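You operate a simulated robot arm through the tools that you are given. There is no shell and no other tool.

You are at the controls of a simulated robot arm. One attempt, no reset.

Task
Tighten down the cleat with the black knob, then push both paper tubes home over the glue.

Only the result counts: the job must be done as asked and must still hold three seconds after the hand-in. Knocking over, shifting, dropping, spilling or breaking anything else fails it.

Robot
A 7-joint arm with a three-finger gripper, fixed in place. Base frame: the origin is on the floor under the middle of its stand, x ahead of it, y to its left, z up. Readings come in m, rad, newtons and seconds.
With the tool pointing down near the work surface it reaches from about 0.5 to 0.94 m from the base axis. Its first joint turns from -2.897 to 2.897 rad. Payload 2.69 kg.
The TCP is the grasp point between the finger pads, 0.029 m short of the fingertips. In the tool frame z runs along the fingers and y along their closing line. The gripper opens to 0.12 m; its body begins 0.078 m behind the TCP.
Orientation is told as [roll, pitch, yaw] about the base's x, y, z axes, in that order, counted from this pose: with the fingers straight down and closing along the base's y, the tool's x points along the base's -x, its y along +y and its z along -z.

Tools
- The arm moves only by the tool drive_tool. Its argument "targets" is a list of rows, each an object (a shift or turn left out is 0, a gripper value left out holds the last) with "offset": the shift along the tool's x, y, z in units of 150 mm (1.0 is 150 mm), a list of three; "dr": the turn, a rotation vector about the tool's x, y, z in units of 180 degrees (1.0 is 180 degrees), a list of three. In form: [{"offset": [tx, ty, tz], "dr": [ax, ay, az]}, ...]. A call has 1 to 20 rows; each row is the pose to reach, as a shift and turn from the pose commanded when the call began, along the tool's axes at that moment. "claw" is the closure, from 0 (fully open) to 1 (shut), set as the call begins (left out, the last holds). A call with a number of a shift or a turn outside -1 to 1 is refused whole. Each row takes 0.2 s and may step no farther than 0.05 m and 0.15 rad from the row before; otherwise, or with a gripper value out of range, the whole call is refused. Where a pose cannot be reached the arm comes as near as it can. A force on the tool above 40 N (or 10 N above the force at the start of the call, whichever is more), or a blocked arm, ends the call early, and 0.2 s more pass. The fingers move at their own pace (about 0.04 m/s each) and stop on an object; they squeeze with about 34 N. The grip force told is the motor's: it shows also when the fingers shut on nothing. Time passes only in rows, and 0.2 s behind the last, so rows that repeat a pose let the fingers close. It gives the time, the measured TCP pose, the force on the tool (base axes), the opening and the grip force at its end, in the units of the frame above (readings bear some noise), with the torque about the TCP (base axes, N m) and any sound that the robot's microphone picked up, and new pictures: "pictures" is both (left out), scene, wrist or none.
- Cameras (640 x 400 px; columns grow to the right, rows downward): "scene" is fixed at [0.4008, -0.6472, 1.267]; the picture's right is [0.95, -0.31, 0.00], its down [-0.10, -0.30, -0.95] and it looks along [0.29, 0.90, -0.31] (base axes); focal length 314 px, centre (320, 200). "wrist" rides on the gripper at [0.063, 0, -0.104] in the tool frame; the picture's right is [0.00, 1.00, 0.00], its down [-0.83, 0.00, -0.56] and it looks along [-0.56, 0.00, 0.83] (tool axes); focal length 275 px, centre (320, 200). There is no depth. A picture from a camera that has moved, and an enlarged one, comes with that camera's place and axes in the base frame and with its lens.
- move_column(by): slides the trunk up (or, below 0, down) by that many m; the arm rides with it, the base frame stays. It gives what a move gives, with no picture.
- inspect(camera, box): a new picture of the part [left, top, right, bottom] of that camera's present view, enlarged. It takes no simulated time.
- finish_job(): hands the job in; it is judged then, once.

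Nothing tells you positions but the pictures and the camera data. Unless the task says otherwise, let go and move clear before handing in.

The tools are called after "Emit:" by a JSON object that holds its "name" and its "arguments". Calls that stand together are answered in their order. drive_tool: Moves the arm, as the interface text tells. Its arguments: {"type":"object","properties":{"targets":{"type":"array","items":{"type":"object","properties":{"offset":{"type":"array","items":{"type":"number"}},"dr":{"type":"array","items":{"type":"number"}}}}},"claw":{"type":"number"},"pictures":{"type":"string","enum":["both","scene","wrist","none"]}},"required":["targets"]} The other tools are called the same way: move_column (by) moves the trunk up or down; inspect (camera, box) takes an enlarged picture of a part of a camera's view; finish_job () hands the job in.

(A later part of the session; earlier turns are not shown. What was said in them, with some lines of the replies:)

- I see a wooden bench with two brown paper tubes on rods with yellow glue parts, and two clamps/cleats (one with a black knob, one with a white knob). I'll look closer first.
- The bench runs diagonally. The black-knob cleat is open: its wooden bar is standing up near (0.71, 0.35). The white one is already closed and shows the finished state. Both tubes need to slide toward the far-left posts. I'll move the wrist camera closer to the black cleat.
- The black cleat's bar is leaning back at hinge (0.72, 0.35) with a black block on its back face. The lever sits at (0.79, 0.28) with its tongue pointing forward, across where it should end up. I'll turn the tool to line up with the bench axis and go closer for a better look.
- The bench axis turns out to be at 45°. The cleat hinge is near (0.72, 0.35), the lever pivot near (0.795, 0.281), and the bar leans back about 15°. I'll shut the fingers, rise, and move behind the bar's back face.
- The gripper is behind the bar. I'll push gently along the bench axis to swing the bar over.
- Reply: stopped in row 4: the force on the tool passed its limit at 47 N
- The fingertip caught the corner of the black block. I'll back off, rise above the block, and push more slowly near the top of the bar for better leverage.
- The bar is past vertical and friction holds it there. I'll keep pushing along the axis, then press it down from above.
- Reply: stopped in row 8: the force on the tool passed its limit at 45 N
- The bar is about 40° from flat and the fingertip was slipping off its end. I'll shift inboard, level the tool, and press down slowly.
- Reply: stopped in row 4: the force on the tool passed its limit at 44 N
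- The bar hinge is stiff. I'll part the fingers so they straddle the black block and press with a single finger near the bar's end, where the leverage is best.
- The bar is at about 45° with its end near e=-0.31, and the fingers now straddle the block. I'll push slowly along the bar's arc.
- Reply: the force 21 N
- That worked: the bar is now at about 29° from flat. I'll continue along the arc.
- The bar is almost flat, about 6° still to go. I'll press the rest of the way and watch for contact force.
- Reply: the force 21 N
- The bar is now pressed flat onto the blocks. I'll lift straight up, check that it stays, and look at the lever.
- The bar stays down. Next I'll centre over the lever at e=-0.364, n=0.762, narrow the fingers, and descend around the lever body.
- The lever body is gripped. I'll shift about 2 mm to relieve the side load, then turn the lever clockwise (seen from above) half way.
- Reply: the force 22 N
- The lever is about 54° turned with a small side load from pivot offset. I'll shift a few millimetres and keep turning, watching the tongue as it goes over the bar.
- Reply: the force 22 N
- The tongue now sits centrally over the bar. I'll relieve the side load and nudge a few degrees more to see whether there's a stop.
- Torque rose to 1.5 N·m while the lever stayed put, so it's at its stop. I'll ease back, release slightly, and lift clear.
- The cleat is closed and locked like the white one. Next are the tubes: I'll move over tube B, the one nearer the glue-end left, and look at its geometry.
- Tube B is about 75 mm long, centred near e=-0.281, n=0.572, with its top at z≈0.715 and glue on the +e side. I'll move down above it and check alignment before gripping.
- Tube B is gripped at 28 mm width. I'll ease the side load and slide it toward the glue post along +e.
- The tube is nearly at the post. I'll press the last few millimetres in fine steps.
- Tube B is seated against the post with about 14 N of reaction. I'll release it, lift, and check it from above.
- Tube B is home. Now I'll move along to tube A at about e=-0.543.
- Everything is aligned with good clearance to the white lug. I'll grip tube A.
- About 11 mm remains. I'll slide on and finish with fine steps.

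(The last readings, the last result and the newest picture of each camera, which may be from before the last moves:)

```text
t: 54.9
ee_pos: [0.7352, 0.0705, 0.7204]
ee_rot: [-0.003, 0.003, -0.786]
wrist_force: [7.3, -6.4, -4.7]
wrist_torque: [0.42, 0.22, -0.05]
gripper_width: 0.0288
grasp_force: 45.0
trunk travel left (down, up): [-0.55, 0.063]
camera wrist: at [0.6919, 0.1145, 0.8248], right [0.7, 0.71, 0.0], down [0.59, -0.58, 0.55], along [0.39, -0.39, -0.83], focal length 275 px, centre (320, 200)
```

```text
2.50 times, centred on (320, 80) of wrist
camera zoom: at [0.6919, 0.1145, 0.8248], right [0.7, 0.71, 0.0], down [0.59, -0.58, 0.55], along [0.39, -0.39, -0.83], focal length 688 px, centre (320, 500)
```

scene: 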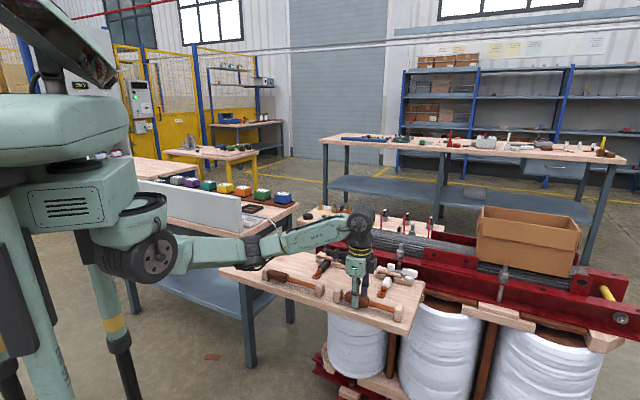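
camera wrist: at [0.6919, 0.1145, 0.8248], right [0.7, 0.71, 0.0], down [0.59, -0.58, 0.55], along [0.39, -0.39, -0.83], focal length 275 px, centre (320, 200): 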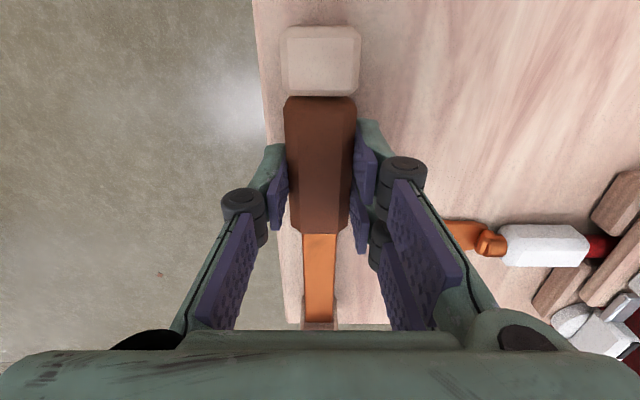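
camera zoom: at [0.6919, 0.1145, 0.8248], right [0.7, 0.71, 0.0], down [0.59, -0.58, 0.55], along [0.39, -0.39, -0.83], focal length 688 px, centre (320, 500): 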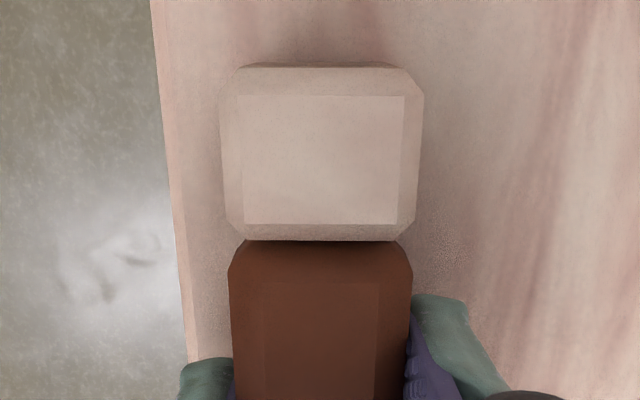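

Tube A is in contact with its post at about 10 N. I'll release and lift clear.

Emit:
{"name": "drive_tool", "arguments": {"claw": 0.5, "targets": [{"offset": [0, 0, 0]}, {"offset": [0, 0, 0]}, {"offset": [0, 0, 0]}, {"offset": [0, 0, 0]}, {"offset": [0, 0, -0.2]}, {"offset": [0, 0, -0.45]}, {"offset": [0, 0, -0.7]}, {"offset": [0, 0, -0.95]}]}}

Emit:
{"name": "inspect", "arguments": {"camera": "scene", "box": [335, 270, 385, 310]}}

Emit:
{"name": "inspect", "arguments": {"camera": "wrist", "box": [220, 20, 420, 180]}}

Emit:
{"name": "inspect", "arguments": {"camera": "scene", "box": [250, 240, 430, 340]}}

```text
t: 56.7
ee_pos: [0.7375, 0.0719, 0.8648]
ee_rot: [-0.005, 0.004, -0.783]
wrist_force: [-0.7, 0.0, 0.3]
wrist_torque: [0.02, -0.01, -0.02]
gripper_width: 0.06
grasp_force: 0.0
trunk travel left (down, up): [-0.55, 0.063]
camera wrist: at [0.6933, 0.1152, 0.9684], right [0.7, 0.71, 0.0], down [0.59, -0.58, 0.55], along [0.39, -0.39, -0.83], focal length 275 px, centre (320, 200)
```

scene: 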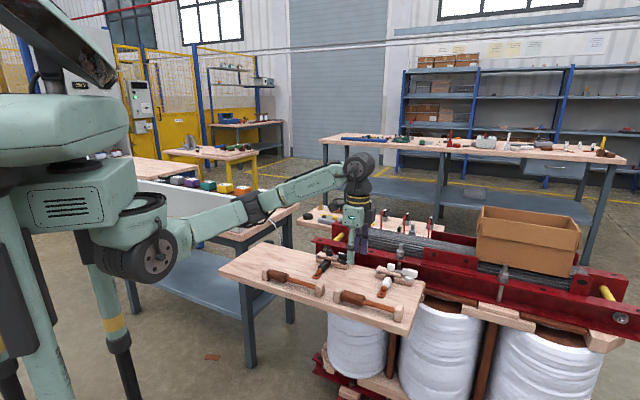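
wrist: 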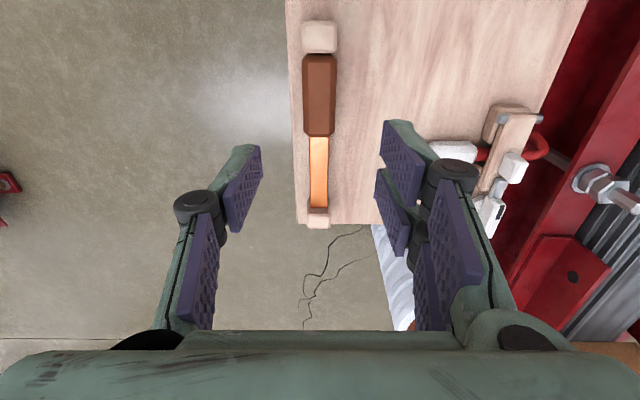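

```text
10.00 times, centred on (360, 290) of scene
camera zoom: at [0.4008, -0.6472, 1.267], right [0.95, -0.31, 0.0], down [-0.1, -0.3, -0.95], along [0.29, 0.9, -0.31], focal length 3138 px, centre (-80, -700)
```

zoom: 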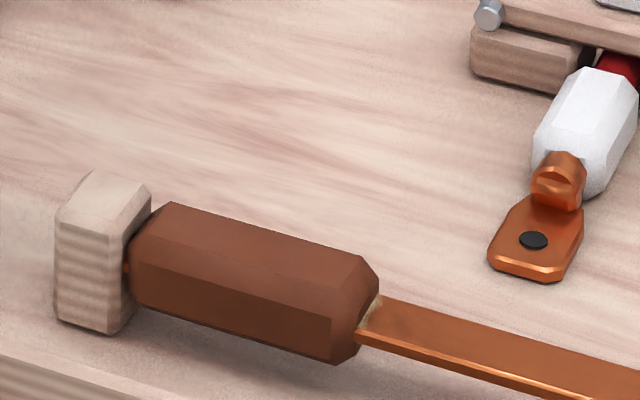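

```text
2.50 times, centred on (320, 100) of wrist
camera zoom: at [0.6933, 0.1152, 0.9684], right [0.7, 0.71, 0.0], down [0.59, -0.58, 0.55], along [0.39, -0.39, -0.83], focal length 688 px, centre (320, 450)
```

zoom: 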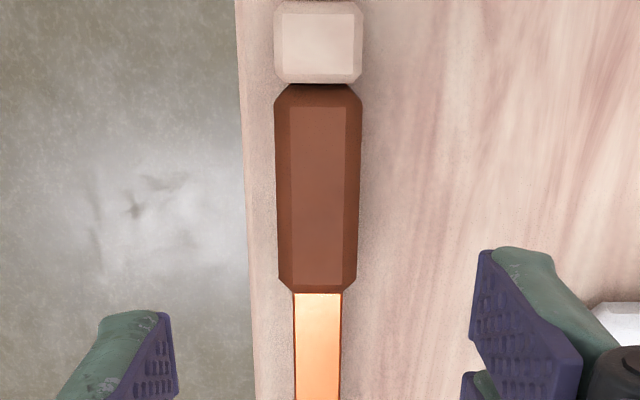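

```text
3.56 times, centred on (340, 290) of scene
camera zoom: at [0.4008, -0.6472, 1.267], right [0.95, -0.31, 0.0], down [-0.1, -0.3, -0.95], along [0.29, 0.9, -0.31], focal length 1116 px, centre (249, -120)
```

zoom: 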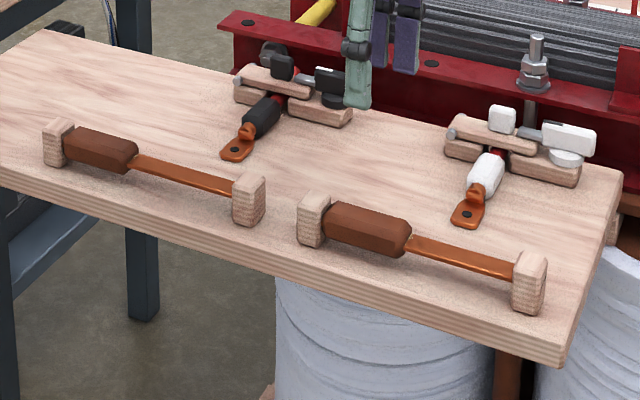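

Emit:
{"name": "inspect", "arguments": {"camera": "scene", "box": [305, 245, 355, 285]}}

Emit:
{"name": "inspect", "arguments": {"camera": "scene", "box": [370, 258, 420, 298]}}

Emit:
{"name": "inspect", "arguments": {"camera": "scene", "box": [255, 260, 305, 300]}}

```text
10.00 times, centred on (330, 265) of scene
camera zoom: at [0.4008, -0.6472, 1.267], right [0.95, -0.31, 0.0], down [-0.1, -0.3, -0.95], along [0.29, 0.9, -0.31], focal length 3138 px, centre (220, -450)
```

zoom: 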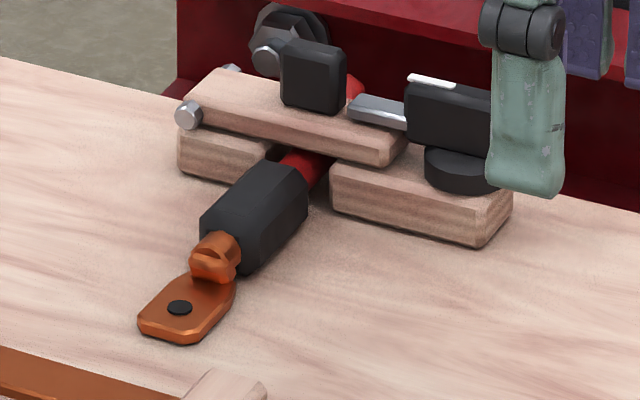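

```text
10.00 times, centred on (395, 278) of scene
camera zoom: at [0.4008, -0.6472, 1.267], right [0.95, -0.31, 0.0], down [-0.1, -0.3, -0.95], along [0.29, 0.9, -0.31], focal length 3138 px, centre (-430, -580)
```

zoom: 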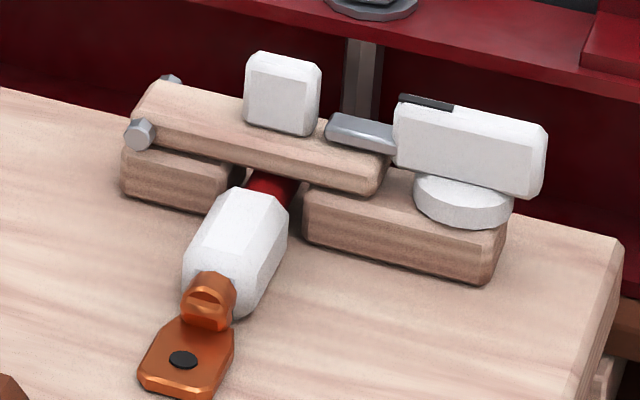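

```text
10.00 times, centred on (280, 280) of scene
camera zoom: at [0.4008, -0.6472, 1.267], right [0.95, -0.31, 0.0], down [-0.1, -0.3, -0.95], along [0.29, 0.9, -0.31], focal length 3138 px, centre (720, -600)
```

zoom: 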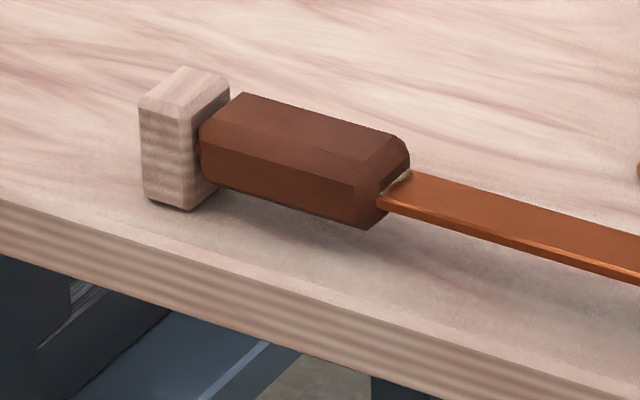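

The black cleat now matches the closed white one, and both tubes sit at their posts covering the glue. I'll retreat higher before handing in.

Emit:
{"name": "drive_tool", "arguments": {"claw": 0.0, "targets": [{"offset": [0, 0, -0.25]}, {"offset": [0, 0, -0.5]}, {"offset": [0, 0, -0.75]}, {"offset": [0, -0.1, -0.95]}, {"offset": [0, -0.1, -0.95]}]}}

Emit:
{"name": "inspect", "arguments": {"camera": "scene", "box": [250, 240, 430, 340]}}

Emit:
{"name": "inspect", "arguments": {"camera": "wrist", "box": [260, 0, 560, 220]}}

```text
t: 57.9
ee_pos: [0.7251, 0.061, 1.0065]
ee_rot: [-0.002, 0.002, -0.783]
wrist_force: [-0.4, 0.1, -0.7]
wrist_torque: [-0.01, 0.0, 0.02]
gripper_width: 0.1201
grasp_force: 0.1
trunk travel left (down, up): [-0.55, 0.063]
camera wrist: at [0.6822, 0.105, 1.1107], right [0.7, 0.71, 0.0], down [0.59, -0.58, 0.55], along [0.39, -0.39, -0.83], focal length 275 px, centre (320, 200)
```

scene: 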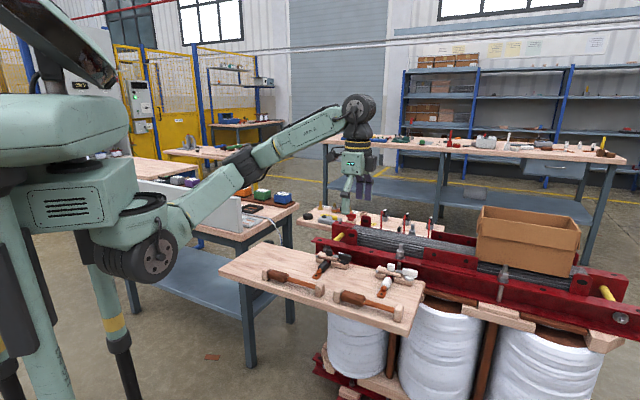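
wrist: 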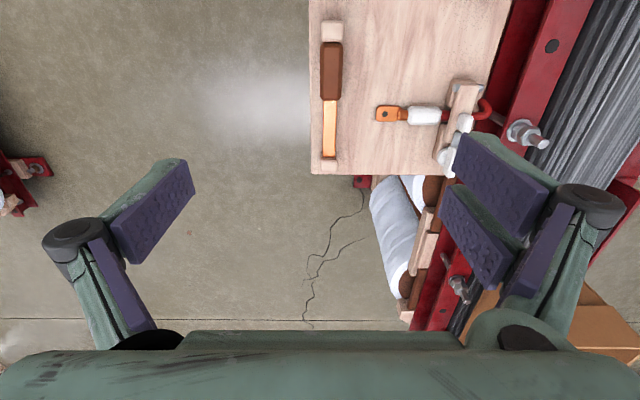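

```text
3.56 times, centred on (340, 290) of scene
camera zoom: at [0.4008, -0.6472, 1.267], right [0.95, -0.31, 0.0], down [-0.1, -0.3, -0.95], along [0.29, 0.9, -0.31], focal length 1116 px, centre (249, -120)
```

zoom: 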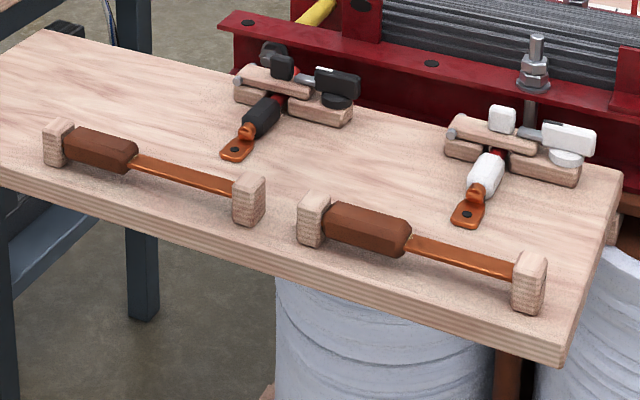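

```text
1.82 times, centred on (410, 110) of wrist
camera zoom: at [0.6822, 0.105, 1.1107], right [0.7, 0.71, 0.0], down [0.59, -0.58, 0.55], along [0.39, -0.39, -0.83], focal length 500 px, centre (156, 364)
```

zoom: 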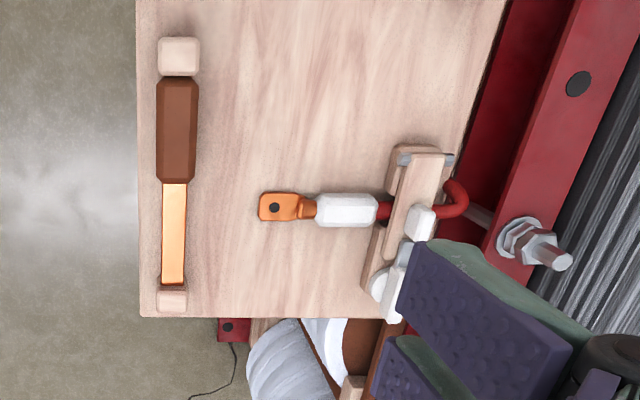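

The bar of the black-knob cleat is down with the lever locked over it, and both tubes are home against their posts. Nothing else has moved and the gripper is clear, so I'm handing in.

Emit:
{"name": "finish_job", "arguments": {}}

```text
The job is handed in.
```

The black-knob cleat is tightened down, both paper tubes are pushed home over the glue, and the job is handed in. I don't have the judge's result.

- **Cleat:** I swung the wooden bar flat onto its blocks and turned the black lever a quarter turn until it hit its stop, with its tongue over the bar. It now looks like the closed white cleat next to it.
- **Tubes:** I slid each tube along its strip until it pressed against its left post, then let go. In the pictures each rests within about 1 mm of the post. A thin sliver of glue, about 1 mm, shows at the other end of each tube.
- **Everything else:** I saw nothing else moved or knocked. The gripper was open and about 0.3 m above the bench at hand-in.
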